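You operate a simulated robot arm through the tools that you are given. There is no shell and no other tool. Be economical: measure what you need, move in short steps, check, and stop when the job is done.

Carry out the task below with a simulated robot arm. There is one attempt and no reset: what you move stays moved.

## Task
Tighten both star knobs of the keypad drive, lock its black push plate, then switch it on.
Fine: orange button; leave the module tester off.

Only the result counts: the job must be done as asked and must still hold three seconds after the hand-in. Knocking over, shifting, dropping, spilling or breaking anything else fails it.

## Robot
A 7-joint arm with a two-finger gripper on a trunk, on a base that drives. Base frame: it is fixed to the floor where the robot stands at the start and does not move with it; the origin is under the middle of the robot, x ahead of it, y to its left, z up; the surface under the hand at the start is at about z = 0.804. Readings come in m, rad, newtons and seconds.
With the tool pointing down near the work surface it reaches from about 0.1 to 0.38 m from the robot's upright axis, wherever it stands. Its first joint turns from -2.496 to 2.496 rad. Places, roughly: back star knob [0.5, 0.1, 0.9]; black push plate [0.4, 0, 0.9]; front star knob [0.3, -0.2, 0.9]; orange button [0.6, -0.2, 0.9]; power button [0.4, 1.1, 0.9]. Payload 1.47 kg.
The tool frame sits at the grasp point between the pads (the TCP): z along the fingers, y along the line on which they close. The tips reach 0.016 m beyond it. Largest opening 0.087 m; the body of the gripper starts 0.055 m behind the TCP.
Orientation is that of the tool frame in the base frame, as [roll, pitch, yaw] about the fixed x, y, z axes, in that order (R = Rz(yaw) Ry(pitch) Rx(roll)). With the fingers straight down and closing along the base's y, the tool's x points along the base's -x, its y along +y and its z along -z.

## Interface
- The arm moves only by the tool apply_moves. Its argument "targets" is a list of rows, each a list of 6 numbers: the shift along the tool's x, y, z in m, then the turn, a rotation vector about the tool's x, y, z in rad. In form: [[x, y, z, wx, wy, wz], ...]. A call has 1 to 20 rows; each row shifts and turns the commanded pose from where the row before left it, along the tool's axes as they then stand. "claw" is the gripper command, from -1 (fully open) to 1 (shut), values between in proportion, set as the call begins (left out, the last holds). A row lasts 0.2 s, in which the tool goes at most 0.05 m and 0.15 rad; a call with a longer step from one row to the next is refused whole, and so is a gripper value outside its range. A pose out of reach is approached as far as the arm can. The call stops where the force on the tool passes 40 N (or 10 N more than at its start, if that is more) or the arm is blocked; 0.2 s more then pass. Each finger travels about 0.045 m/s and halts on what it meets, pressing with about 26 N; the grip force reading is that of the motor and also rises with nothing between the fingers. The clock runs only during rows and for 0.2 s after the last one: add rows that do not move to give the fingers time. The reply holds the time, the measured pose of the TCP, the force on the tool along the base axes, the opening and the grip force, in the units named above and with some noise, with the torque about the TCP (base axes, N m) and any sound that the robot's microphone picked up, and new pictures: "show" is both (left out), scene, wrist or none.
- Cameras (640 x 400 px; columns grow to the right, rows downward): "scene" is now at [0.1327, 0.0117, 1.6642]; the picture's right is [0.18, -0.98, 0.00], its down [-0.88, -0.16, -0.44] and it looks along [0.43, 0.08, -0.90] (base axes); focal length 265 px, centre (320, 200). "wrist" rides on the gripper at [0.073, 0.012, -0.09] in the tool frame; the picture's right is [-0.16, 0.99, 0.00], its down [-0.72, -0.12, -0.68] and it looks along [-0.67, -0.11, 0.73] (tool axes); focal length 247 px, centre (320, 200). There is no depth. A picture from a camera that has moved, and an enlarged one, comes with that camera's place and axes in the base frame and with its lens.
- lift_body(by): slides the trunk up (or, below 0, down) by that many m; the arm and the scene camera ride with it, the base frame stays. It gives what a move gives, with no picture.
- steer(legs): drives the robot by 1 to 6 legs, each [ahead, left, turn to the left] in m, m and rad, along the robot's own axes; the way and the turn of a leg run together, so that a leg with both is an arc; at most 1.5 m and 3.142 rad a leg. The arm and the cameras ride along, it lands a little off, and it stops where it bumps. It gives what a move gives, and a new picture of the scene camera.
- turn_head(pan, tilt): turns the head with the scene camera to pan (to the left, within 1.501 rad either way) and tilt (down, from -0.506 to 1.204), counted from straight ahead of the robot. It gives what a move gives, and a new picture of the scene camera.
- zoom(camera, box): a new picture of the part [left, top, right, bottom] of that camera's present view, enlarged. The clock stands still meanwhile.
- sign_off(): hands the job in; it is judged then, once.

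Go step by step. Nothing tells you exact positions but the pictures and the camera data: compare them with the known pose of the tool, close in by small moves and look again before you grip or let go. The budget is 120 turns and 260 pictures, counting those below and the enlarged ones. Unless the task says otherwise, let go and move clear before handing in, and close with one line.

The tools are called after "Request:" as name(argument=value, ...) on one line, values as JSON. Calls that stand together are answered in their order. apply_moves: Moves the arm, as the interface text tells. Its arguments: {"type":"object","properties":{"targets":{"type":"array","items":{"type":"array","items":{"type":"number"}}},"claw":{"type":"number"},"show":{"type":"string","enum":["both","scene","wrist","none"]}},"required":["targets"]} The other tools are called the same way: lift_body (by) slides the trunk up or down; steer (legs) drives the base; turn_head (pan, tilt) turns the head that bears the scene camera; zoom (camera, box) takes an enlarged picture of a part of a camera's view; sign_off () hands the job in.

At the start:

```text
time: 0.0
tcp_pos: [0.4959, -0.057, 1.2956]
tool_rot: [-3.14, 0.001, 3.141]
wrist_force: [-0.8, 0.4, 0.6]
moment: [0.0, 0.06, 0.04]
grip_width: 0.0867
grip_force: 0.0
trunk travel left (down, up): [-1.025, 0.215]
robot x, y, heading: [0.0014, 0.0036, 0.002]
head pan, tilt: [0.176, 1.114]
```

scene: 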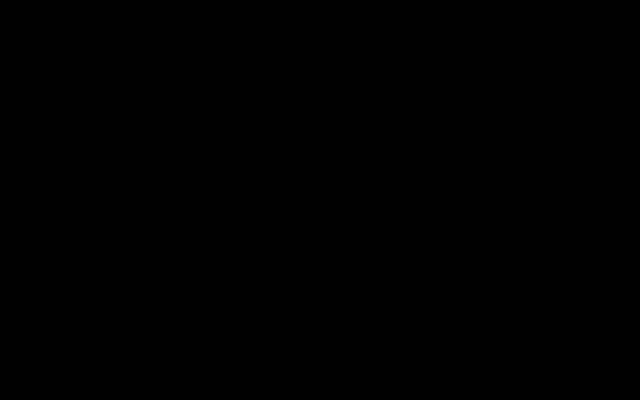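
wrist: 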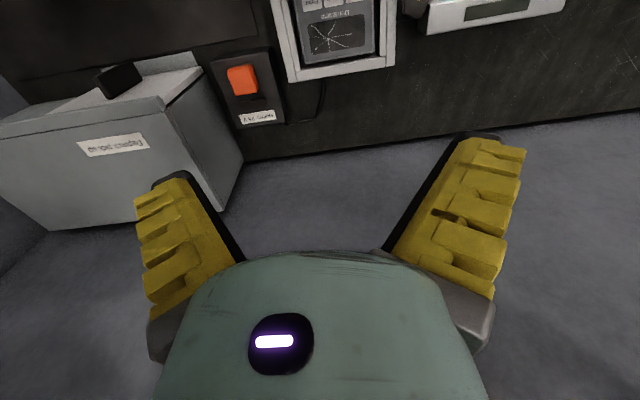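

The scene picture is black, while the wrist picture is clear (mounted upside-down). I'll turn the head to see whether the scene camera works at all.

Request:
turn_head(pan=0.0, tilt=0.9)

Request:
zoom(camera="wrist", box=[0, 0, 640, 200])

```text
time: 0.7
tcp_pos: [0.4955, -0.0552, 1.2951]
tool_rot: [-3.141, -0.001, -3.142]
wrist_force: [1.5, 0.3, -0.2]
moment: [0.0, 0.02, 0.0]
grip_width: 0.0869
grip_force: 0.1
trunk travel left (down, up): [-1.025, 0.215]
robot x, y, heading: [0.0001, 0.0006, -0.0]
head pan, tilt: [0.0, 0.901]
camera scene: at [0.147, 0.0008, 1.6788], right [0.0, -1.0, 0.0], down [-0.78, 0.0, -0.62], along [0.62, 0.0, -0.78], focal length 265 px, centre (320, 200)
```

scene: 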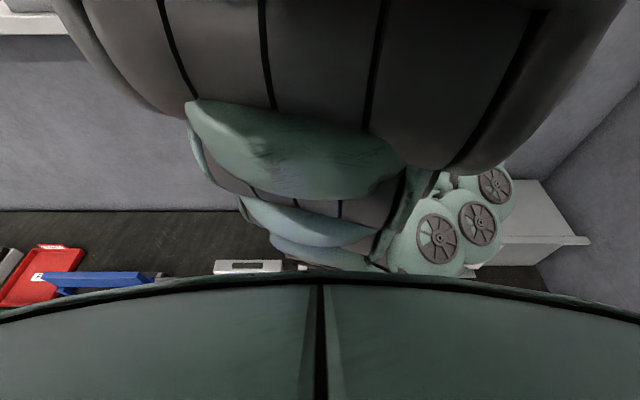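

```text
1.00 times, centred on (320, 100) of wrist (not enlarged: the box is as wide or as high as the picture)
camera zoom: at [0.425, -0.0456, 1.3845], right [0.16, 0.99, 0.0], down [0.72, -0.12, 0.68], along [0.67, -0.11, -0.73], focal length 247 px, centre (320, 300)
```

zoom: 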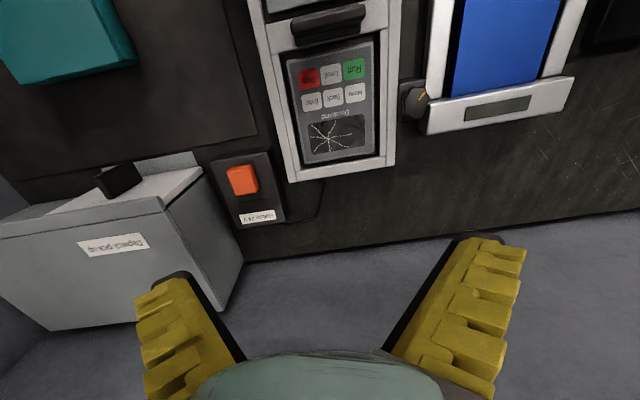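

The scene camera works but the arm blocks it. I'll pull the hand back toward the robot and see more of the table with both cameras.

Request:
apply_moves(targets=[[0.04, 0, 0, 0, 0, 0], [0.04, 0, 0, 0, 0, 0], [0.04, 0, 0, 0, 0, 0], [0.04, 0, 0, 0, 0, 0], [0.04, 0, 0, 0, 0, 0]])

Request:
turn_head(pan=-0.5, tilt=0.9)

```text
time: 1.9
tcp_pos: [0.4766, -0.0599, 1.2925]
tool_rot: [3.141, -0.003, -3.14]
wrist_force: [-0.3, 0.9, -0.2]
moment: [-0.01, 0.02, 0.03]
grip_width: 0.087
grip_force: 0.1
out of reach, approached as far as the arm can: row 1, 2, 3, 4, 5
trunk travel left (down, up): [-1.025, 0.215]
robot x, y, heading: [0.0046, -0.0005, -0.002]
head pan, tilt: [0.0, 0.901]
camera scene: at [0.147, 0.0008, 1.6789], right [0.0, -1.0, 0.0], down [-0.78, 0.0, -0.62], along [0.62, 0.0, -0.78], focal length 265 px, centre (320, 200)
camera wrist: at [0.4056, -0.0496, 1.3823], right [0.16, 0.99, 0.0], down [0.73, -0.12, 0.68], along [0.67, -0.11, -0.74], focal length 247 px, centre (320, 200)
```

scene: 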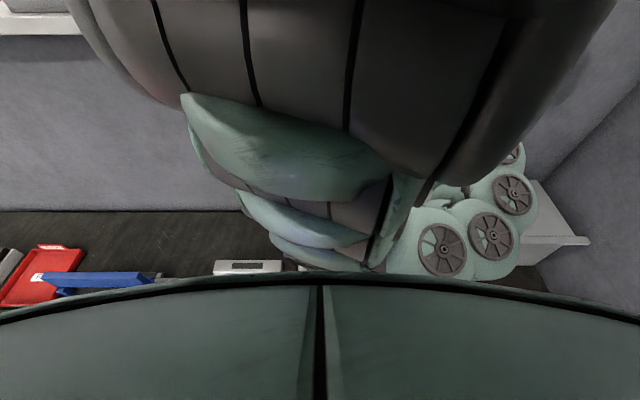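
wrist: 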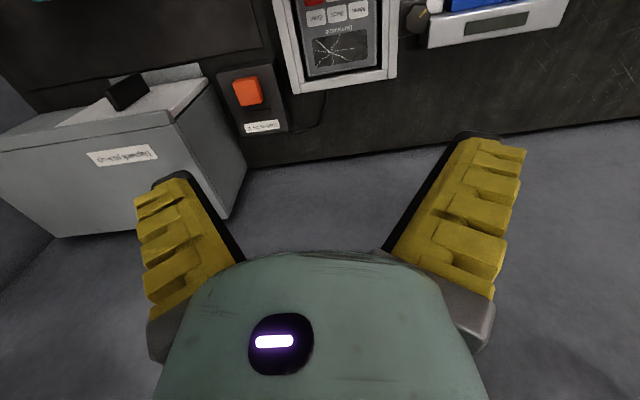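

```text
time: 2.9
tcp_pos: [0.4768, -0.0612, 1.292]
tool_rot: [-3.14, -0.004, -3.141]
wrist_force: [-0.5, 0.1, 0.3]
moment: [0.04, 0.01, 0.01]
grip_width: 0.0868
grip_force: 0.2
trunk travel left (down, up): [-1.025, 0.215]
robot x, y, heading: [0.0009, 0.0012, 0.001]
head pan, tilt: [-0.499, 0.901]
camera scene: at [0.1406, -0.0294, 1.6788], right [-0.4, -0.92, 0.0], down [-0.72, 0.31, -0.62], along [0.57, -0.25, -0.78], focal length 265 px, centre (320, 200)
```

scene: 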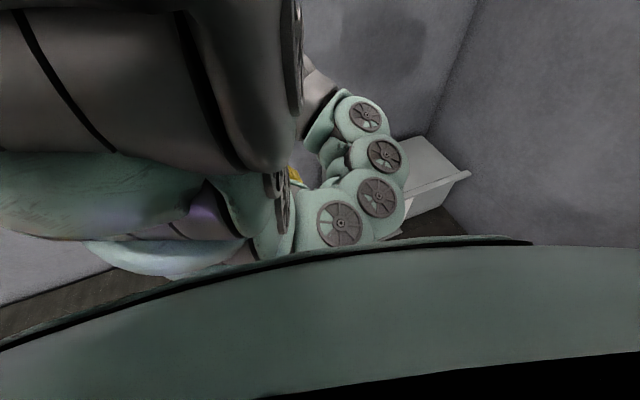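

Objects lie between the robot's chest and the hand; I'll tilt the hand so that the wrist camera looks straight down at the table.

Request:
apply_moves(targets=[[0, 0, 0, 0, 0.14, 0], [0, 0, 0, 0, 0.14, 0], [0, 0, 0, 0, 0.14, 0], [0, 0, 0, 0, 0.14, 0]], show="wrist")

```text
time: 3.9
tcp_pos: [0.455, -0.0198, 1.1958]
tool_rot: [-3.139, -0.563, 3.138]
wrist_force: [-0.1, 0.5, -0.6]
moment: [0.0, 0.0, 0.0]
grip_width: 0.0871
grip_force: 0.1
out of reach, approached as far as the arm can: row 1, 2, 3, 4
trunk travel left (down, up): [-1.025, 0.215]
robot x, y, heading: [0.0008, 0.0035, 0.002]
head pan, tilt: [-0.499, 0.901]
camera wrist: at [0.4428, -0.0088, 1.3101], right [0.14, 0.99, -0.09], down [0.97, -0.12, 0.19], along [0.18, -0.11, -0.98], focal length 247 px, centre (320, 200)
```

wrist: 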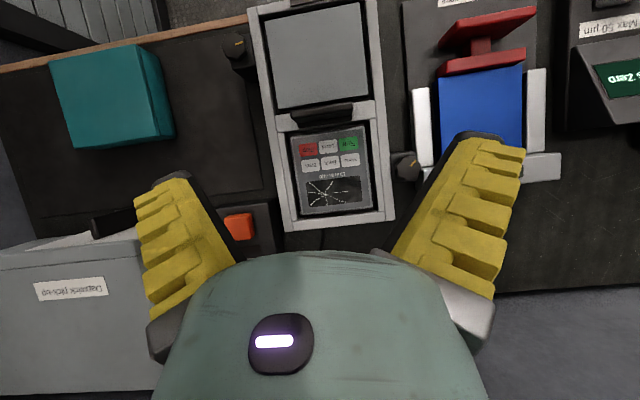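

Now the drive is visible from above: a gray frame with a keypad, the black plate, and a knob on each side. I'll zoom in to read details.

Request:
zoom(camera="wrist", box=[200, 0, 440, 150])

Request:
zoom(camera="wrist", box=[200, 110, 440, 260])

Request:
zoom(camera="wrist", box=[390, 0, 640, 156])

```text
2.67 times, centred on (320, 75) of wrist
camera zoom: at [0.4428, -0.0088, 1.3101], right [0.14, 0.99, -0.09], down [0.97, -0.12, 0.19], along [0.18, -0.11, -0.98], focal length 659 px, centre (320, 533)
```

zoom: 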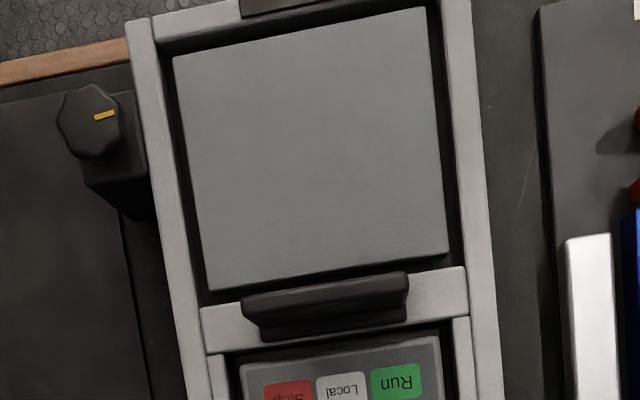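

```text
2.67 times, centred on (320, 185) of wrist
camera zoom: at [0.4428, -0.0088, 1.3101], right [0.14, 0.99, -0.09], down [0.97, -0.12, 0.19], along [0.18, -0.11, -0.98], focal length 659 px, centre (320, 240)
```

zoom: 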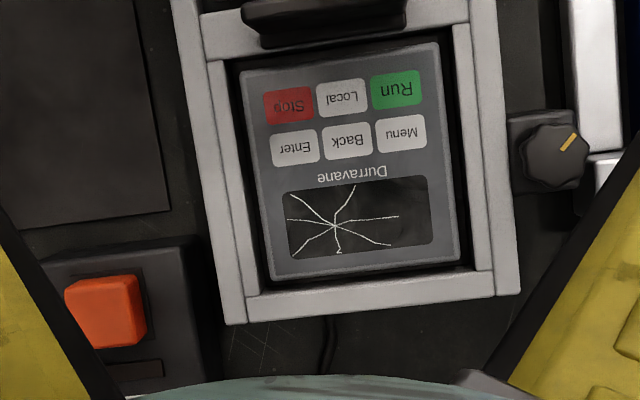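

```text
2.56 times, centred on (515, 78) of wrist
camera zoom: at [0.4428, -0.0088, 1.3101], right [0.14, 0.99, -0.09], down [0.97, -0.12, 0.19], along [0.18, -0.11, -0.98], focal length 632 px, centre (-179, 512)
```

zoom: 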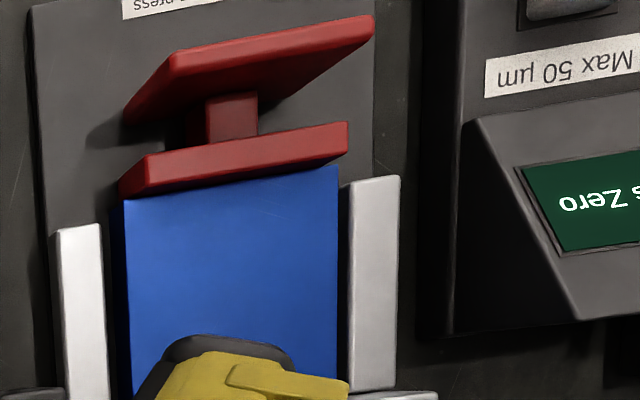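

The layout: Durravane keypad drive, gray frame, back knob on the left side (+y), front knob on the right, both with yellow marks; orange button beyond. I'll drive back a bit to see the near half and the labels.

Request:
steer(legs=[[-0.3, 0, 0]])

Request:
apply_moves(targets=[[0, 0, 0, 0, 0, 0]], show="wrist")

Request:
turn_head(pan=0.3, tilt=0.7)

```text
time: 5.9
tcp_pos: [0.1568, -0.0189, 1.196]
tool_rot: [3.14, -0.56, -3.141]
wrist_force: [-0.3, -0.6, 0.5]
moment: [-0.03, 0.02, 0.0]
grip_width: 0.0872
grip_force: 0.2
trunk travel left (down, up): [-1.025, 0.215]
robot x, y, heading: [-0.2995, -0.0003, 0.003]
head pan, tilt: [-0.499, 0.901]
camera scene: at [-0.1604, -0.0298, 1.6743], right [-0.43, -0.9, 0.0], down [-0.74, 0.35, -0.57], along [0.52, -0.24, -0.82], focal length 265 px, centre (320, 200)
```

scene: 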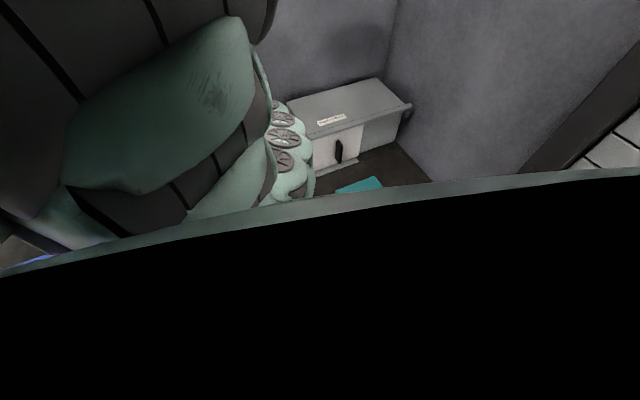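

```text
time: 6.3
tcp_pos: [0.1591, -0.0186, 1.1963]
tool_rot: [3.14, -0.559, 3.14]
wrist_force: [-0.2, 0.0, 0.4]
moment: [-0.04, -0.02, 0.02]
grip_width: 0.0869
grip_force: 0.0
trunk travel left (down, up): [-1.025, 0.215]
robot x, y, heading: [-0.2963, -0.0, -0.005]
head pan, tilt: [-0.499, 0.901]
camera wrist: at [0.146, -0.0079, 1.3104], right [0.13, 0.99, -0.08], down [0.97, -0.12, 0.19], along [0.18, -0.11, -0.98], focal length 247 px, centre (320, 200)
```

wrist: 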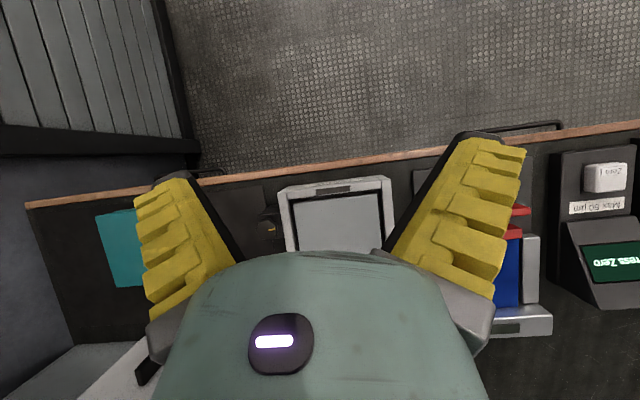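

```text
time: 7.4
tcp_pos: [0.1579, -0.0187, 1.1961]
tool_rot: [-3.141, -0.56, 3.142]
wrist_force: [-0.2, 0.0, 0.2]
moment: [-0.02, -0.01, 0.03]
grip_width: 0.0868
grip_force: 0.0
trunk travel left (down, up): [-1.025, 0.215]
robot x, y, heading: [-0.2935, 0.0023, 0.002]
head pan, tilt: [0.3, 0.7]
camera scene: at [-0.1443, 0.0258, 1.695], right [0.29, -0.96, 0.0], down [-0.62, -0.19, -0.76], along [0.73, 0.22, -0.64], focal length 265 px, centre (320, 200)
```

scene: 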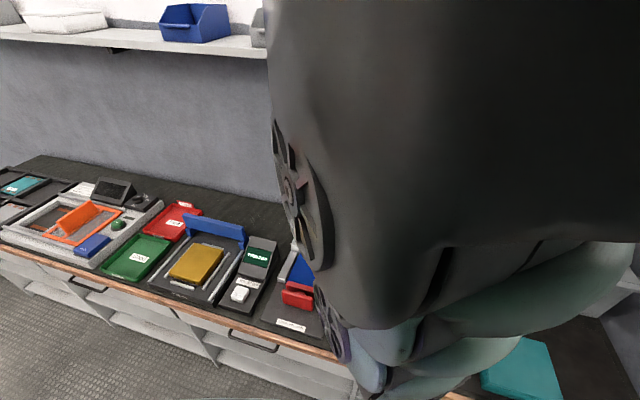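

The bench is long; the module tester with its green button is far to the left and stays untouched. I'll tilt the hand back up so the wrist camera sees the drive obliquely from the front.

Request:
apply_moves(targets=[[0, 0, 0, 0, -0.14, 0], [0, 0, 0, 0, -0.14, 0], [0, 0, 0, 0, -0.14, 0]], show="wrist")

Request:
zoom(camera="wrist", box=[200, 60, 440, 210])

```text
time: 8.2
tcp_pos: [0.1583, -0.0191, 1.1954]
tool_rot: [-3.14, -0.141, 3.14]
wrist_force: [0.2, -0.2, 0.3]
moment: [-0.01, 0.01, 0.01]
grip_width: 0.0872
grip_force: 0.0
trunk travel left (down, up): [-1.025, 0.215]
robot x, y, heading: [-0.2992, -0.0021, -0.002]
head pan, tilt: [0.3, 0.7]
camera wrist: at [0.1004, -0.0077, 1.2946], right [0.16, 0.99, -0.02], down [0.81, -0.12, 0.57], along [0.56, -0.11, -0.82], focal length 247 px, centre (320, 200)
```

wrist: 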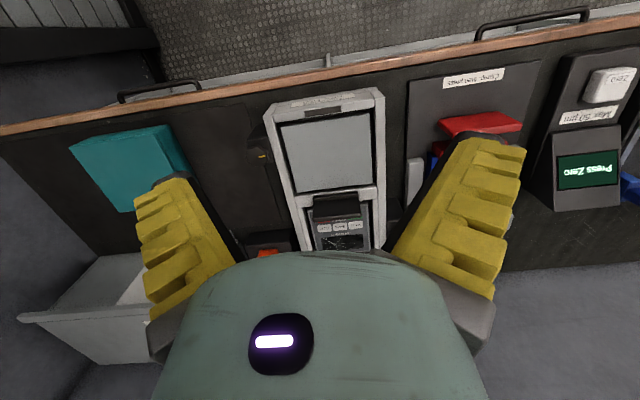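

```text
2.67 times, centred on (320, 135) of wrist
camera zoom: at [0.1004, -0.0077, 1.2946], right [0.16, 0.99, -0.02], down [0.81, -0.12, 0.57], along [0.56, -0.11, -0.82], focal length 659 px, centre (320, 373)
```

zoom: 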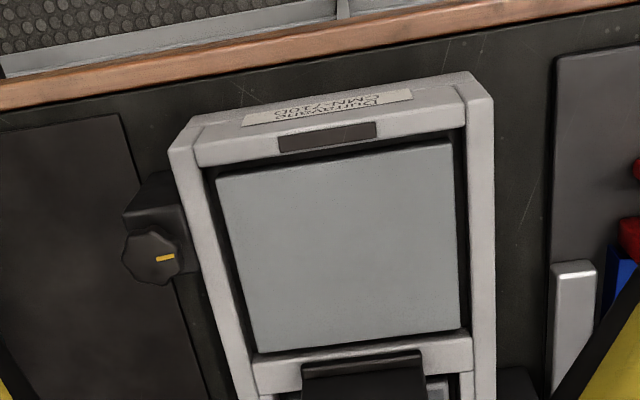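

The black plate stands upright on the frame's cross bar. I want a side view of how it moves, so I'll drive left along the bench and look back at the drive.

Request:
steer(legs=[[0, 0.6, 0]])

Request:
turn_head(pan=-0.75, tilt=0.75)

```text
time: 11.6
tcp_pos: [0.1598, 0.5739, 1.1956]
tool_rot: [-3.141, -0.14, 3.139]
wrist_force: [-0.6, 0.0, 0.0]
moment: [0.01, -0.01, -0.02]
grip_width: 0.0874
grip_force: 0.1
trunk travel left (down, up): [-1.025, 0.215]
robot x, y, heading: [-0.297, 0.5944, -0.005]
head pan, tilt: [0.3, 0.7]
camera scene: at [-0.1433, 0.6193, 1.6951], right [0.29, -0.96, 0.0], down [-0.62, -0.19, -0.76], along [0.73, 0.23, -0.64], focal length 265 px, centre (320, 200)
```

scene: 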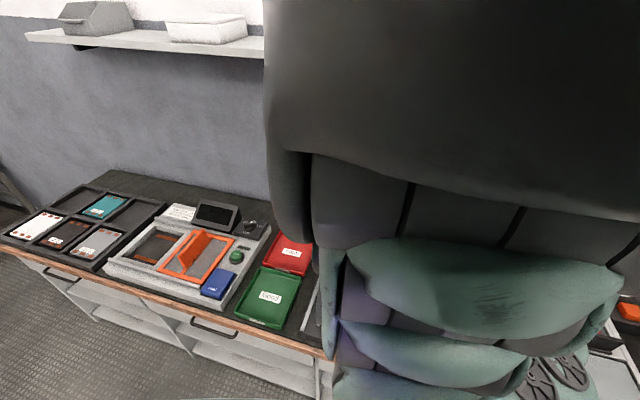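

```text
time: 12.9
tcp_pos: [0.1596, 0.5743, 1.1962]
tool_rot: [3.14, -0.138, 3.14]
wrist_force: [-0.1, 0.0, -0.2]
moment: [0.01, 0.01, 0.02]
grip_width: 0.0868
grip_force: 0.0
trunk travel left (down, up): [-1.025, 0.215]
robot x, y, heading: [-0.2977, 0.595, -0.003]
head pan, tilt: [-0.75, 0.75]
camera scene: at [-0.1462, 0.5653, 1.6922], right [-0.35, -0.94, 0.0], down [-0.63, 0.23, -0.74], along [0.7, -0.26, -0.67], focal length 265 px, centre (320, 200)
```

scene: 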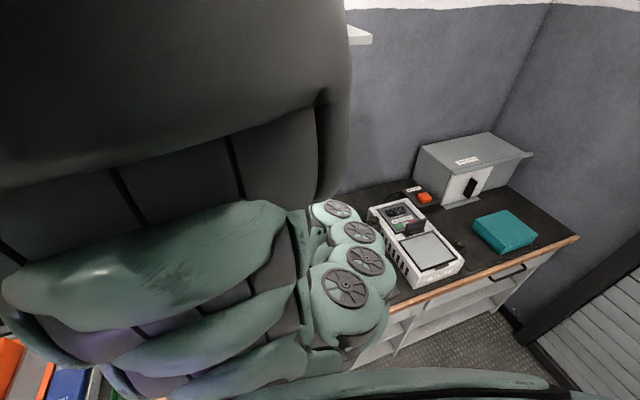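

Request:
zoom(camera="scene", box=[350, 170, 510, 270])

Request:
zoom(camera="scene", box=[385, 180, 465, 230])

```text
4.00 times, centred on (430, 220) of scene
camera zoom: at [-0.1462, 0.5653, 1.6922], right [-0.35, -0.94, 0.0], down [-0.63, 0.23, -0.74], along [0.7, -0.26, -0.67], focal length 1060 px, centre (-120, 120)
```

zoom: 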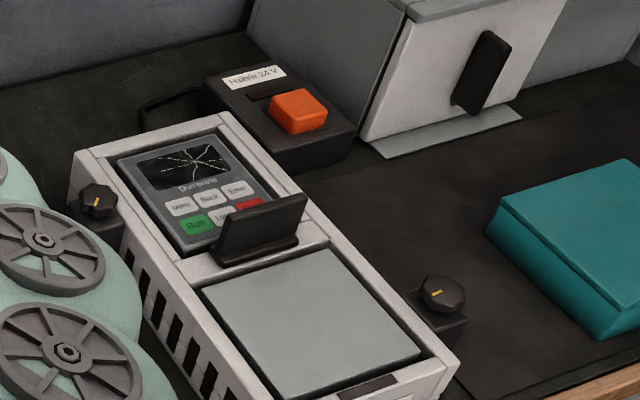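

```text
8.00 times, centred on (425, 205) of scene
camera zoom: at [-0.1462, 0.5653, 1.6922], right [-0.35, -0.94, 0.0], down [-0.63, 0.23, -0.74], along [0.7, -0.26, -0.67], focal length 2120 px, centre (-520, 160)
```

zoom: 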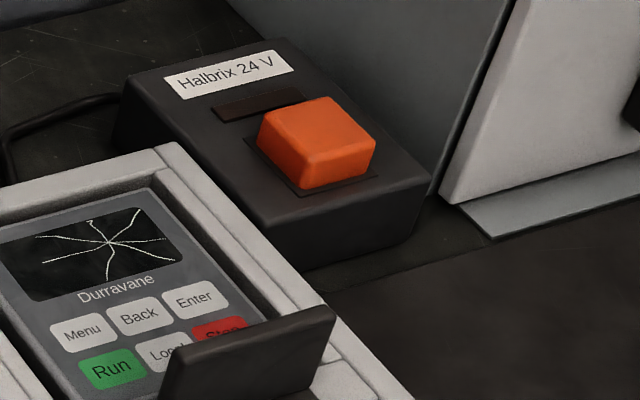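

The supply beside it reads "Halbrix 24 V" with the orange button and a dark lamp: that is the on switch. Front knob is at about (0.26, -0.15, 0.90), back knob about (0.485, 0.09, 0.90). I'll return to the drive and straighten the tool.

Request:
steer(legs=[[0, -0.65, 0], [0.36, 0, 0]])

Request:
apply_moves(targets=[[0, 0, 0, 0, -0.14, 0]], show="wrist")

```text
time: 18.4
tcp_pos: [0.5064, -0.0849, 1.1956]
tool_rot: [-3.141, -0.14, 3.119]
wrist_force: [0.2, 0.1, 0.7]
moment: [-0.03, 0.01, 0.02]
grip_width: 0.0872
grip_force: 0.0
trunk travel left (down, up): [-1.025, 0.215]
robot x, y, heading: [0.0515, -0.0587, -0.025]
head pan, tilt: [-0.75, 0.75]
camera scene: at [0.2006, -0.0869, 1.691], right [-0.37, -0.93, 0.0], down [-0.63, 0.25, -0.73], along [0.68, -0.27, -0.68], focal length 265 px, centre (320, 200)
```

scene: 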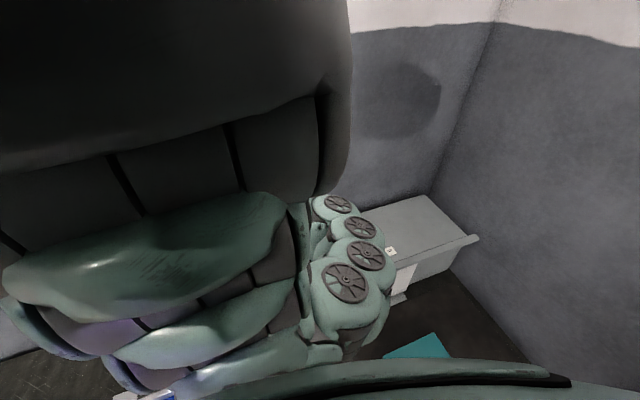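

```text
time: 18.8
tcp_pos: [0.5065, -0.0847, 1.1956]
tool_rot: [3.142, -0.001, 3.12]
wrist_force: [0.5, 0.2, -0.3]
moment: [0.02, 0.0, 0.0]
grip_width: 0.0869
grip_force: 0.1
trunk travel left (down, up): [-1.025, 0.215]
robot x, y, heading: [0.0531, -0.0611, -0.025]
head pan, tilt: [-0.75, 0.75]
camera wrist: at [0.4355, -0.0722, 1.2852], right [0.18, 0.98, 0.0], down [0.72, -0.13, 0.68], along [0.67, -0.12, -0.73], focal length 247 px, centre (320, 200)
```

wrist: 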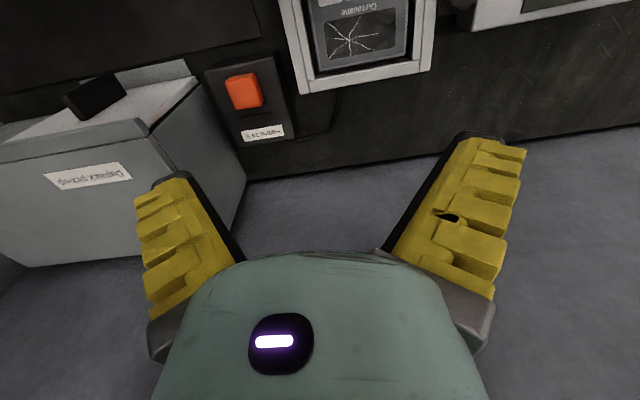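

Straight tool now. I'll lower and retract toward the point above the front knob, keeping well above the surfaces.

Request:
apply_moves(targets=[[0, 0, 0.04, 0, 0, 0], [0, 0, 0.04, 0, 0, 0], [0.04, -0.01, 0.02, 0, 0, 0], [0.045, -0.01, 0.01, 0, 0, 0], [0.045, -0.01, 0, 0, 0, 0], [0.045, -0.01, 0, 0, 0, 0], [0.045, -0.015, 0, 0, 0, 0], [0.025, -0.01, 0, 0, 0, 0]], show="wrist")

```text
time: 20.6
tcp_pos: [0.4471, -0.217, 1.1299]
tool_rot: [-2.897, 0.197, -2.699]
wrist_force: [-1.2, 0.1, -0.3]
moment: [-0.06, 0.03, 0.02]
grip_width: 0.0869
grip_force: 0.0
trunk travel left (down, up): [-1.025, 0.215]
robot x, y, heading: [0.0505, -0.055, -0.023]
head pan, tilt: [-0.75, 0.75]
stopped in row 8: the arm was blocked; the commanded pose is now the measured one
camera wrist: at [0.3548, -0.2267, 1.1982], right [-0.23, 0.95, -0.2], down [0.5, 0.3, 0.82], along [0.84, 0.09, -0.54], focal length 247 px, centre (320, 200)
```

wrist: 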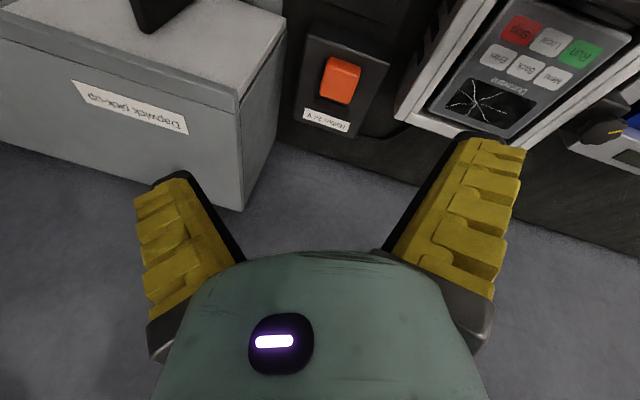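

The folded arm got blocked and twisted the hand. I'll raise the trunk so the arm can extend downwards, and straighten the hand while moving outward.

Request:
lift_body(by=0.2)

Request:
apply_moves(targets=[[-0.02, 0, 0, -0.05, 0.063, 0.104], [-0.02, 0, 0, -0.05, 0.063, 0.104], [0, 0, 0, -0.05, 0.063, 0.104], [0, 0, 0, -0.05, 0.063, 0.104]], show="wrist")

```text
time: 22.7
tcp_pos: [0.4441, -0.2164, 1.3289]
tool_rot: [-2.899, 0.192, -2.694]
wrist_force: [-0.3, -0.1, 1.1]
moment: [0.03, 0.0, 0.04]
grip_width: 0.0872
grip_force: 0.1
trunk travel left (down, up): [-1.225, 0.015]
robot x, y, heading: [0.0497, -0.0539, -0.023]
head pan, tilt: [-0.75, 0.75]
```

```text
time: 23.7
tcp_pos: [0.479, -0.2016, 1.3345]
tool_rot: [3.136, -0.015, 3.138]
wrist_force: [0.1, -0.1, -0.6]
moment: [-0.02, 0.02, 0.01]
grip_width: 0.0869
grip_force: 0.1
trunk travel left (down, up): [-1.225, 0.015]
robot x, y, heading: [0.0533, -0.055, -0.019]
head pan, tilt: [-0.75, 0.75]
camera wrist: at [0.4088, -0.1908, 1.4259], right [0.16, 0.99, 0.0], down [0.73, -0.12, 0.67], along [0.66, -0.11, -0.74], focal length 247 px, centre (320, 200)
```

wrist: 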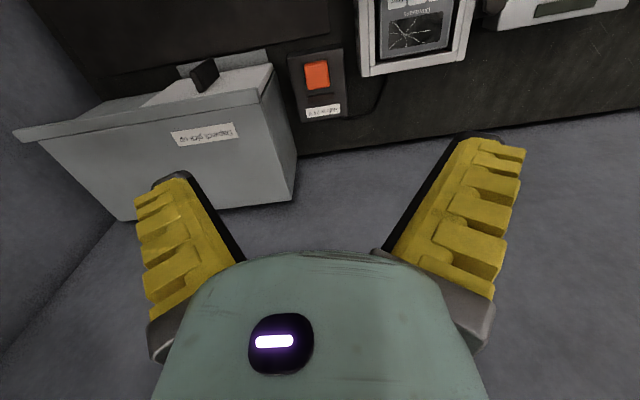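

Straight again. Descending well above the bench, then retracting.

Request:
apply_moves(targets=[[0, 0, 0.045, 0, 0, 0], [0, 0, 0.045, 0, 0, 0], [0, 0, 0.045, 0, 0, 0], [0, 0, 0.045, 0, 0, 0], [0, 0, 0.045, 0, 0, 0], [0.03, 0, 0.03, 0, 0, 0], [0.04, 0.01, 0, 0, 0, 0], [0.04, 0.01, 0, 0, 0, 0]], show="wrist")

```text
time: 25.5
tcp_pos: [0.3876, -0.1793, 1.1563]
tool_rot: [3.137, -0.013, -3.135]
wrist_force: [0.2, -0.5, -0.4]
moment: [0.01, 0.04, 0.0]
grip_width: 0.0873
grip_force: 0.1
out of reach, approached as far as the arm can: row 4, 5, 6
trunk travel left (down, up): [-1.225, 0.015]
robot x, y, heading: [0.0535, -0.0554, -0.02]
head pan, tilt: [-0.75, 0.75]
camera wrist: at [0.3181, -0.1697, 1.247], right [0.15, 0.99, 0.0], down [0.73, -0.11, 0.67], along [0.66, -0.1, -0.74], focal length 247 px, centre (320, 200)
```

wrist: 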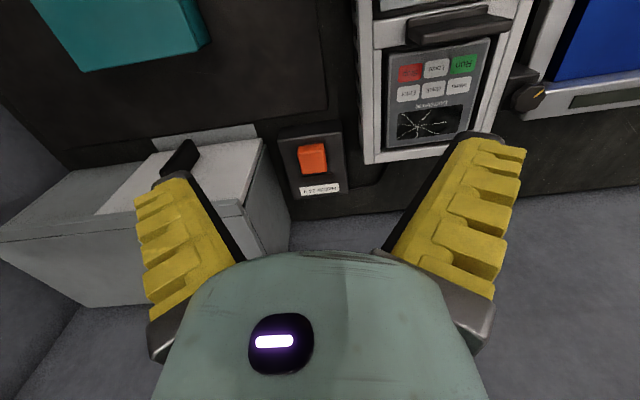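

Retraction now works. Continuing to above the front knob, then down to about z = 1.03.

Request:
apply_moves(targets=[[0.04, 0.01, 0, 0, 0, 0], [0.04, 0.01, 0, 0, 0, 0], [0.04, 0.005, 0, 0, 0, 0], [0.006, 0, 0.04, 0, 0, 0], [0, 0, 0.04, 0, 0, 0], [0, 0, 0.04, 0, 0, 0]], show="wrist")

```text
time: 26.9
tcp_pos: [0.2688, -0.1527, 1.1165]
tool_rot: [3.136, -0.018, -3.139]
wrist_force: [0.0, -0.2, -0.9]
moment: [0.03, 0.0, -0.01]
grip_width: 0.0872
grip_force: 0.0
out of reach, approached as far as the arm can: row 4, 5, 6
trunk travel left (down, up): [-1.225, 0.015]
robot x, y, heading: [0.0542, -0.0549, -0.022]
head pan, tilt: [-0.75, 0.75]
camera wrist: at [0.1999, -0.1417, 1.2069], right [0.16, 0.99, 0.0], down [0.73, -0.12, 0.67], along [0.66, -0.1, -0.74], focal length 247 px, centre (320, 200)
```

wrist: 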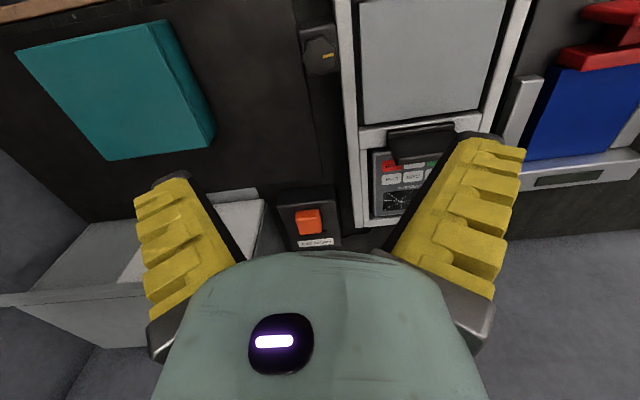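

The arm is at its lower limit for this trunk height, so I'll lower the trunk by 0.11 m and look.

Request:
lift_body(by=-0.11)

Request:
zoom(camera="wrist", box=[0, 0, 640, 400])

Request:
zoom(camera="wrist", box=[240, 0, 440, 125])

```text
time: 28.4
tcp_pos: [0.2695, -0.1521, 1.0058]
tool_rot: [3.138, -0.016, -3.14]
wrist_force: [0.0, -0.8, 0.4]
moment: [0.01, -0.02, 0.01]
grip_width: 0.0868
grip_force: 0.0
trunk travel left (down, up): [-1.115, 0.125]
robot x, y, heading: [0.0522, -0.0552, -0.023]
head pan, tilt: [-0.75, 0.75]
```

```text
1.00 times, centred on (320, 200) of wrist (not enlarged: the box is as wide or as high as the picture)
camera zoom: at [0.1999, -0.1416, 1.0969], right [0.16, 0.99, 0.0], down [0.73, -0.12, 0.67], along [0.66, -0.1, -0.74], focal length 247 px, centre (320, 200)
```

zoom: 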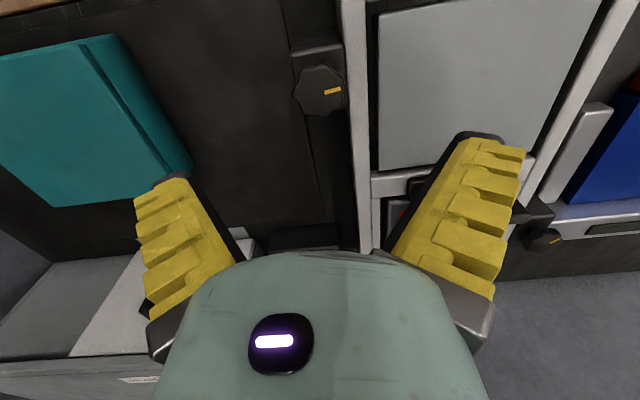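

```text
3.20 times, centred on (340, 62) of wrist
camera zoom: at [0.1999, -0.1416, 1.0969], right [0.16, 0.99, 0.0], down [0.73, -0.12, 0.67], along [0.66, -0.1, -0.74], focal length 790 px, centre (256, 640)
```

zoom: 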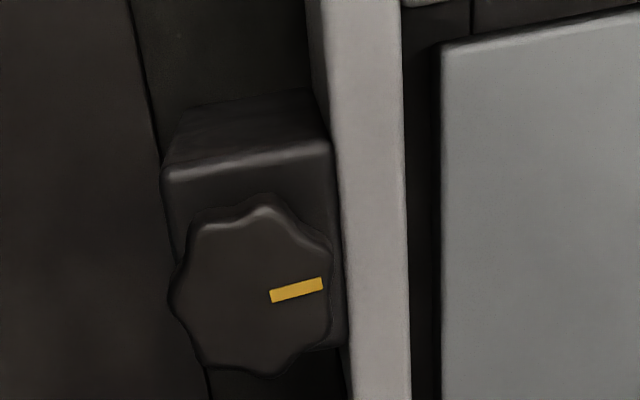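

The front knob is at (0.2615, -0.151), top about 0.903, with the frame top about 0.886 beside it. I'll raise the hand slightly, center above the knob and pre-rotate counter-clockwise so I have range for tightening clockwise.

Request:
apply_moves(targets=[[0.008, 0, -0.04, 0, -0.016, 0], [0, 0, 0, 0, 0, -0.14], [0, 0, 0, 0, 0, -0.14], [0, 0, 0, 0, 0, -0.14], [0, 0, 0, 0, 0, -0.14], [0, 0, 0, 0, 0, -0.14], [0, 0, 0, 0, 0, -0.14], [0, 0, 0, 0, 0, -0.14], [0, 0, 0, 0, 0, -0.14], [0, 0, 0, 0, 0, -0.14], [0, 0, 0, 0, 0, -0.14]], show="wrist")

```text
time: 30.8
tcp_pos: [0.2626, -0.1514, 1.0461]
tool_rot: [-3.14, 0.005, -1.74]
wrist_force: [-0.9, 0.2, -0.3]
moment: [-0.02, 0.0, 0.01]
grip_width: 0.0868
grip_force: 0.2
trunk travel left (down, up): [-1.115, 0.125]
robot x, y, heading: [0.0492, -0.0598, -0.023]
head pan, tilt: [-0.75, 0.75]
camera wrist: at [0.2412, -0.2234, 1.1349], right [-0.95, 0.32, 0.0], down [0.23, 0.69, 0.68], along [0.22, 0.65, -0.73], focal length 247 px, centre (320, 200)
```

wrist: 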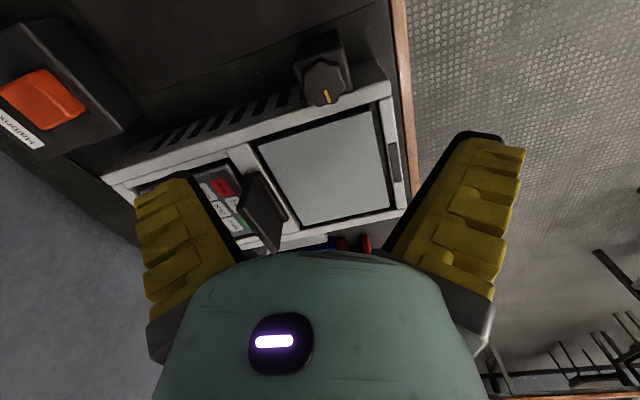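

Good side view; I'll zoom on the black plate and the knob before descending.

Request:
zoom(camera="wrist", box=[190, 140, 350, 240])

Request:
lift_body(by=-0.09)

Request:
zoom(camera="wrist", box=[0, 0, 640, 400])

```text
4.00 times, centred on (270, 190) of wrist
camera zoom: at [0.2412, -0.2234, 1.1349], right [-0.95, 0.32, 0.0], down [0.23, 0.69, 0.68], along [0.22, 0.65, -0.73], focal length 988 px, centre (520, 240)
```

zoom: 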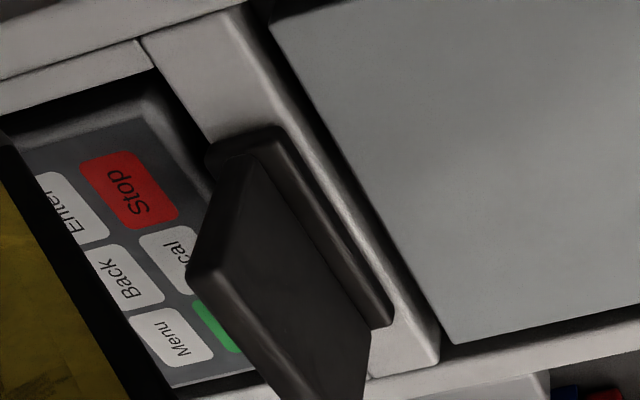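

```text
time: 32.0
tcp_pos: [0.2609, -0.1523, 0.9565]
tool_rot: [-3.141, 0.004, -1.741]
wrist_force: [0.4, -0.1, -0.3]
moment: [0.01, -0.03, 0.02]
grip_width: 0.087
grip_force: 0.1
trunk travel left (down, up): [-1.025, 0.215]
robot x, y, heading: [0.0507, -0.0574, -0.024]
head pan, tilt: [-0.75, 0.75]
```

```text
1.00 times, centred on (320, 200) of wrist (not enlarged: the box is as wide or as high as the picture)
camera zoom: at [0.2406, -0.2236, 1.0451], right [-0.95, 0.32, 0.0], down [0.24, 0.69, 0.68], along [0.22, 0.65, -0.73], focal length 247 px, centre (320, 200)
```

zoom: 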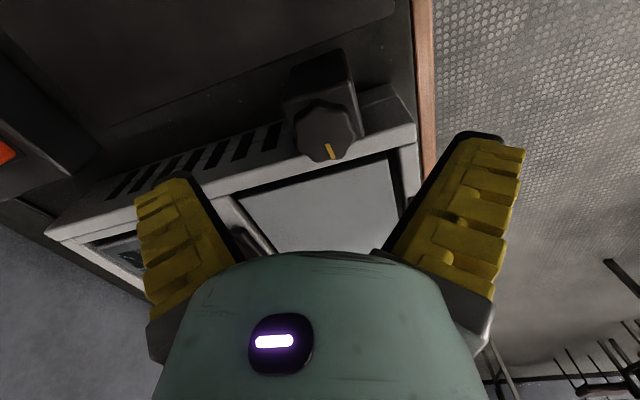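

Knob seen at about (0.2605, -0.150). Descending 0.05 m around it with the fingers open.

Request:
apply_moves(targets=[[-0.002, 0, 0.02, 0, 0, 0], [0, 0, 0.018, 0, 0, 0], [0, 0, 0.012, 0, 0, 0], [0, 0, 0, 0, 0, 0]], show="wrist")

```text
time: 33.0
tcp_pos: [0.2631, -0.1507, 0.9184]
tool_rot: [-3.141, 0.003, -1.74]
wrist_force: [-0.8, -0.1, 0.4]
moment: [-0.03, 0.0, -0.01]
grip_width: 0.0874
grip_force: 0.1
out of reach, approached as far as the arm can: row 3
trunk travel left (down, up): [-1.025, 0.215]
robot x, y, heading: [0.052, -0.0536, -0.027]
head pan, tilt: [-0.75, 0.75]
camera wrist: at [0.2417, -0.222, 1.007], right [-0.95, 0.32, 0.0], down [0.24, 0.69, 0.68], along [0.22, 0.65, -0.73], focal length 247 px, centre (320, 200)
```

wrist: 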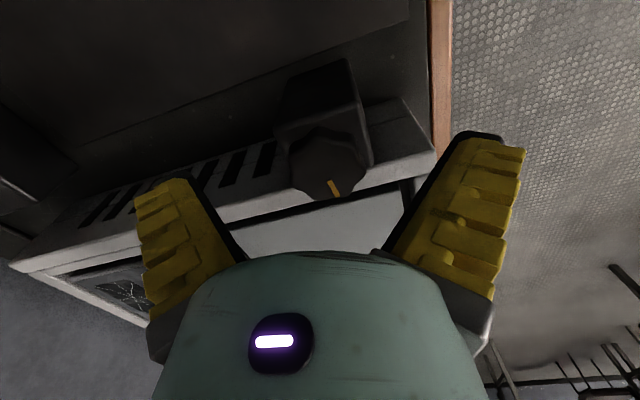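

The arm's at its lower limit again, so I'll lift the arm by 0.02 and lower the trunk by 0.032.

Request:
apply_moves(targets=[[0, 0, -0.02, 0, 0, 0]], show="none")

Request:
lift_body(by=-0.032)

Request:
zoom(camera="wrist", box=[200, 80, 440, 230])

```text
time: 33.4
tcp_pos: [0.2644, -0.1519, 0.9376]
tool_rot: [-3.141, 0.002, -1.743]
wrist_force: [0.1, 0.6, -0.4]
moment: [0.01, 0.02, 0.01]
grip_width: 0.087
grip_force: 0.0
trunk travel left (down, up): [-1.025, 0.215]
robot x, y, heading: [0.0468, -0.0554, -0.022]
head pan, tilt: [-0.75, 0.75]
```

```text
time: 34.2
tcp_pos: [0.2629, -0.1528, 0.9064]
tool_rot: [-3.141, 0.003, -1.74]
wrist_force: [0.8, -0.1, -0.1]
moment: [0.02, -0.04, 0.04]
grip_width: 0.087
grip_force: 0.0
trunk travel left (down, up): [-0.993, 0.247]
robot x, y, heading: [0.0509, -0.0563, -0.022]
head pan, tilt: [-0.75, 0.75]
```

```text
2.67 times, centred on (320, 155) of wrist
camera zoom: at [0.2416, -0.2235, 0.9949], right [-0.95, 0.32, 0.0], down [0.24, 0.69, 0.68], along [0.22, 0.65, -0.73], focal length 659 px, centre (320, 320)
```

zoom: 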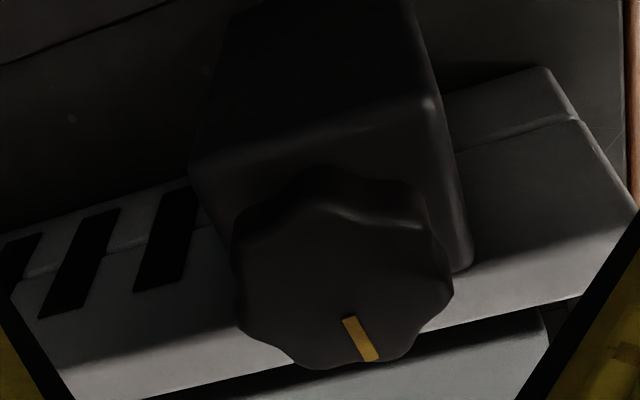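

The knob is centered between the fingers. Closing the gripper.

Request:
apply_moves(targets=[[0, 0, 0, 0, 0, 0], [0, 0, 0, 0, 0, 0], [0, 0, 0, 0, 0, 0], [0, 0, 0, 0, 0, 0], [0, 0, 0, 0, 0, 0]], claw=1, show="wrist")

```text
time: 35.4
tcp_pos: [0.2607, -0.1528, 0.9058]
tool_rot: [3.136, 0.003, -1.74]
wrist_force: [-7.5, 2.8, 11.8]
moment: [0.37, -0.03, 0.03]
grip_width: 0.0328
grip_force: 29.6
trunk travel left (down, up): [-0.993, 0.247]
robot x, y, heading: [0.0506, -0.0533, -0.024]
head pan, tilt: [-0.75, 0.75]
camera wrist: at [0.2392, -0.2229, 0.9952], right [-0.95, 0.32, 0.01], down [0.24, 0.69, 0.68], along [0.22, 0.65, -0.73], focal length 247 px, centre (320, 200)
```

wrist: 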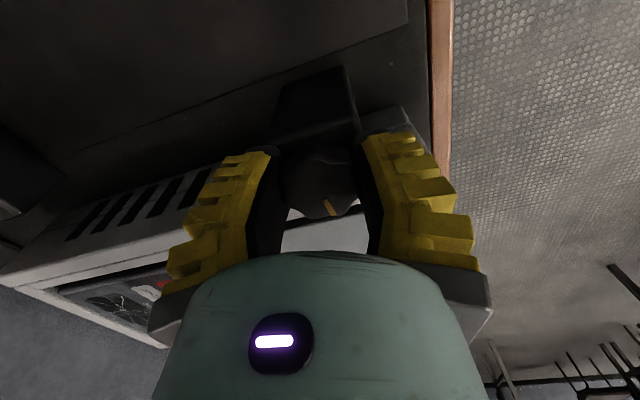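

Gripped at 33 mm. Turning clockwise (positive about the tool's z), watching the torque.

Request:
apply_moves(targets=[[0, 0, 0, 0, 0, 0.1], [0, 0, 0, 0, 0, 0.1], [0, 0, 0, 0, 0, 0.1], [0, 0, 0, 0, 0, 0.1]], show="wrist")

```text
time: 36.4
tcp_pos: [0.2604, -0.1519, 0.9052]
tool_rot: [3.137, 0.002, -2.143]
wrist_force: [-11.8, 6.3, 21.2]
moment: [0.15, 0.21, 0.08]
grip_width: 0.0332
grip_force: 29.6
trunk travel left (down, up): [-0.993, 0.247]
robot x, y, heading: [0.0499, -0.0541, -0.02]
head pan, tilt: [-0.75, 0.75]
camera wrist: at [0.2135, -0.2079, 0.9949], right [-0.74, 0.67, 0.01], down [0.49, 0.54, 0.68], along [0.45, 0.51, -0.73], focal length 247 px, centre (320, 200)
```

wrist: 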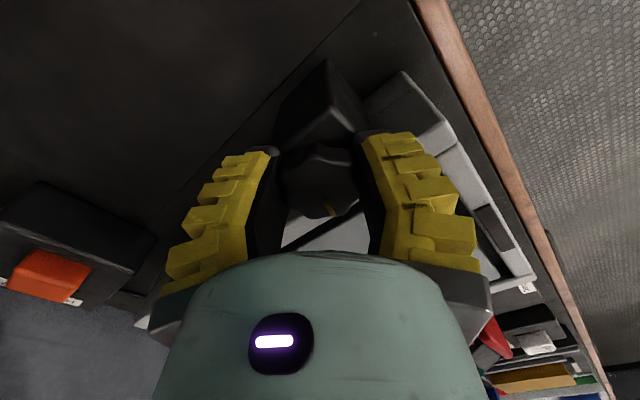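

The knob follows the fingers. Vertical force is building, so I'll ease up 1 mm and continue.

Request:
apply_moves(targets=[[0, 0, -0.001, 0, 0, 0.1], [0, 0, 0, 0, 0, 0.1], [0, 0, 0, 0, 0, 0.1], [0, 0, 0, 0, 0, 0.1]], show="none")

Request:
apply_moves(targets=[[0, 0, 0, 0, 0, 0.1], [0, 0, 0, 0, 0, 0.1], [0, 0, 0, 0, 0, 0.1], [0, 0, 0, 0, 0, 0.1]], show="wrist")

```text
time: 37.4
tcp_pos: [0.2602, -0.1514, 0.9067]
tool_rot: [3.136, 0.001, -2.542]
wrist_force: [-13.0, 3.8, 3.6]
moment: [0.19, -0.14, 0.04]
grip_width: 0.031
grip_force: 30.0
trunk travel left (down, up): [-0.993, 0.247]
robot x, y, heading: [0.0518, -0.056, -0.023]
head pan, tilt: [-0.75, 0.75]
```

```text
time: 38.4
tcp_pos: [0.2612, -0.1511, 0.9066]
tool_rot: [3.136, -0.003, -2.943]
wrist_force: [-13.8, 4.5, 6.2]
moment: [0.1, -0.14, 0.02]
grip_width: 0.03
grip_force: 30.4
trunk travel left (down, up): [-0.993, 0.247]
robot x, y, heading: [0.0521, -0.059, -0.027]
head pan, tilt: [-0.75, 0.75]
camera wrist: at [0.1888, -0.1554, 0.9959], right [-0.04, 1.0, 0.0], down [0.73, 0.03, 0.68], along [0.68, 0.03, -0.74], focal length 247 px, centre (320, 200)
```

wrist: 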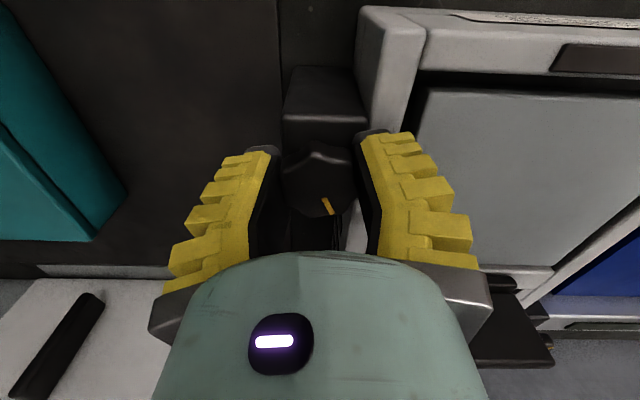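

Still turning freely with low torque. Continuing clockwise.

Request:
apply_moves(targets=[[0, 0, 0, 0, 0, 0.1], [0, 0, 0, 0, 0, 0.1], [0, 0, 0, 0, 0, 0.1], [0, 0, 0, 0, 0, 0.1], [0, 0, 0, 0, 0, 0.1]], show="none")

Request:
apply_moves(targets=[[0, 0, 0, 0, 0, 0.1], [0, 0, 0, 0, 0, 0.1], [0, 0, 0, 0, 0, 0.1], [0, 0, 0, 0, 0, 0.1], [0, 0, 0, 0, 0, 0.1]], show="wrist")

```text
time: 39.6
tcp_pos: [0.2613, -0.1509, 0.9061]
tool_rot: [3.137, -0.004, 2.841]
wrist_force: [-13.3, 5.2, 2.7]
moment: [0.04, 0.37, 0.46]
grip_width: 0.0299
grip_force: 29.8
trunk travel left (down, up): [-0.993, 0.247]
robot x, y, heading: [0.053, -0.0565, -0.023]
head pan, tilt: [-0.75, 0.75]
```

```text
time: 40.8
tcp_pos: [0.26, -0.1521, 0.9058]
tool_rot: [3.138, -0.005, 2.341]
wrist_force: [-10.7, 5.0, 0.7]
moment: [-0.05, 0.03, 0.37]
grip_width: 0.0292
grip_force: 29.8
trunk travel left (down, up): [-0.993, 0.247]
robot x, y, heading: [0.051, -0.0549, -0.023]
head pan, tilt: [-0.75, 0.75]
camera wrist: at [0.2207, -0.0923, 0.9959], right [0.82, 0.57, 0.0], down [0.42, -0.6, 0.68], along [0.39, -0.55, -0.74], focal length 247 px, centre (320, 200)
```

wrist: 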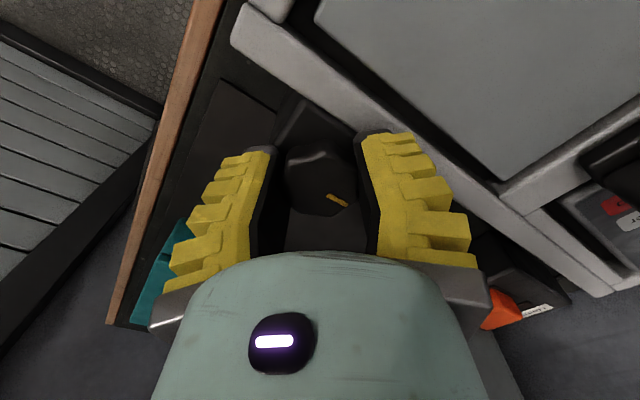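

Torque rose to about 0.4 Nm and the fingers began to slip on the knob, so it may have reached its stop. I'll release and look at the mark.

Request:
apply_moves(targets=[[0, 0, 0, 0, 0, 0], [0, 0, 0, 0, 0, 0], [0, 0, 0, 0, 0, 0], [0, 0, -0.02, 0, 0, 0], [0, 0, -0.04, 0, 0, 0]], claw=-1, show="wrist")

Request:
zoom(camera="wrist", box=[240, 60, 400, 160])

```text
time: 42.0
tcp_pos: [0.2628, -0.1535, 0.9377]
tool_rot: [3.14, 0.001, 2.342]
wrist_force: [-0.1, 0.2, -0.4]
moment: [-0.02, -0.03, 0.0]
grip_width: 0.087
grip_force: 0.1
out of reach, approached as far as the arm can: row 5
trunk travel left (down, up): [-0.993, 0.247]
robot x, y, heading: [0.0506, -0.0512, -0.02]
head pan, tilt: [-0.75, 0.75]
camera wrist: at [0.2228, -0.0948, 1.0269], right [0.82, 0.58, 0.0], down [0.42, -0.6, 0.68], along [0.39, -0.55, -0.73], focal length 247 px, centre (320, 200)
```

wrist: 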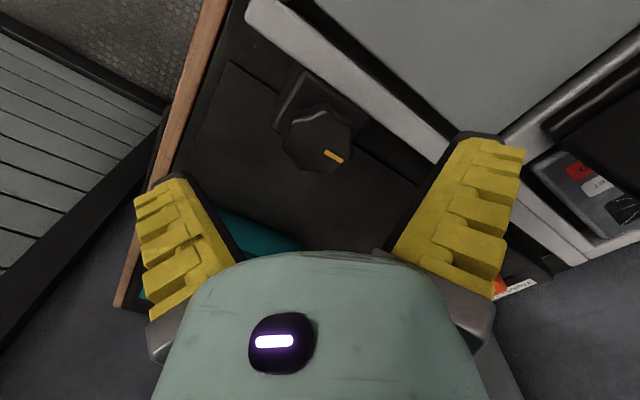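

```text
4.00 times, centred on (320, 110) of wrist
camera zoom: at [0.2228, -0.0948, 1.0269], right [0.82, 0.58, 0.0], down [0.42, -0.6, 0.68], along [0.39, -0.55, -0.73], focal length 988 px, centre (320, 560)
```

zoom: 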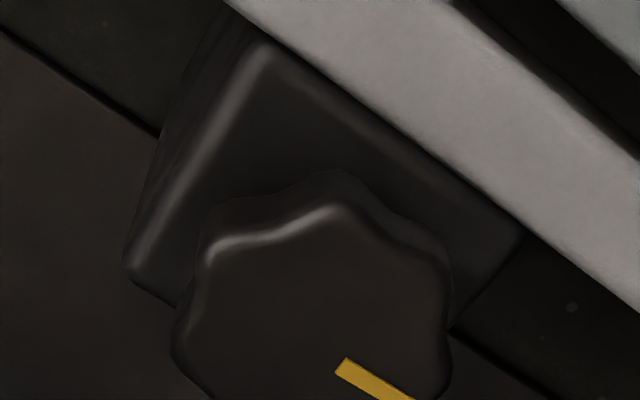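

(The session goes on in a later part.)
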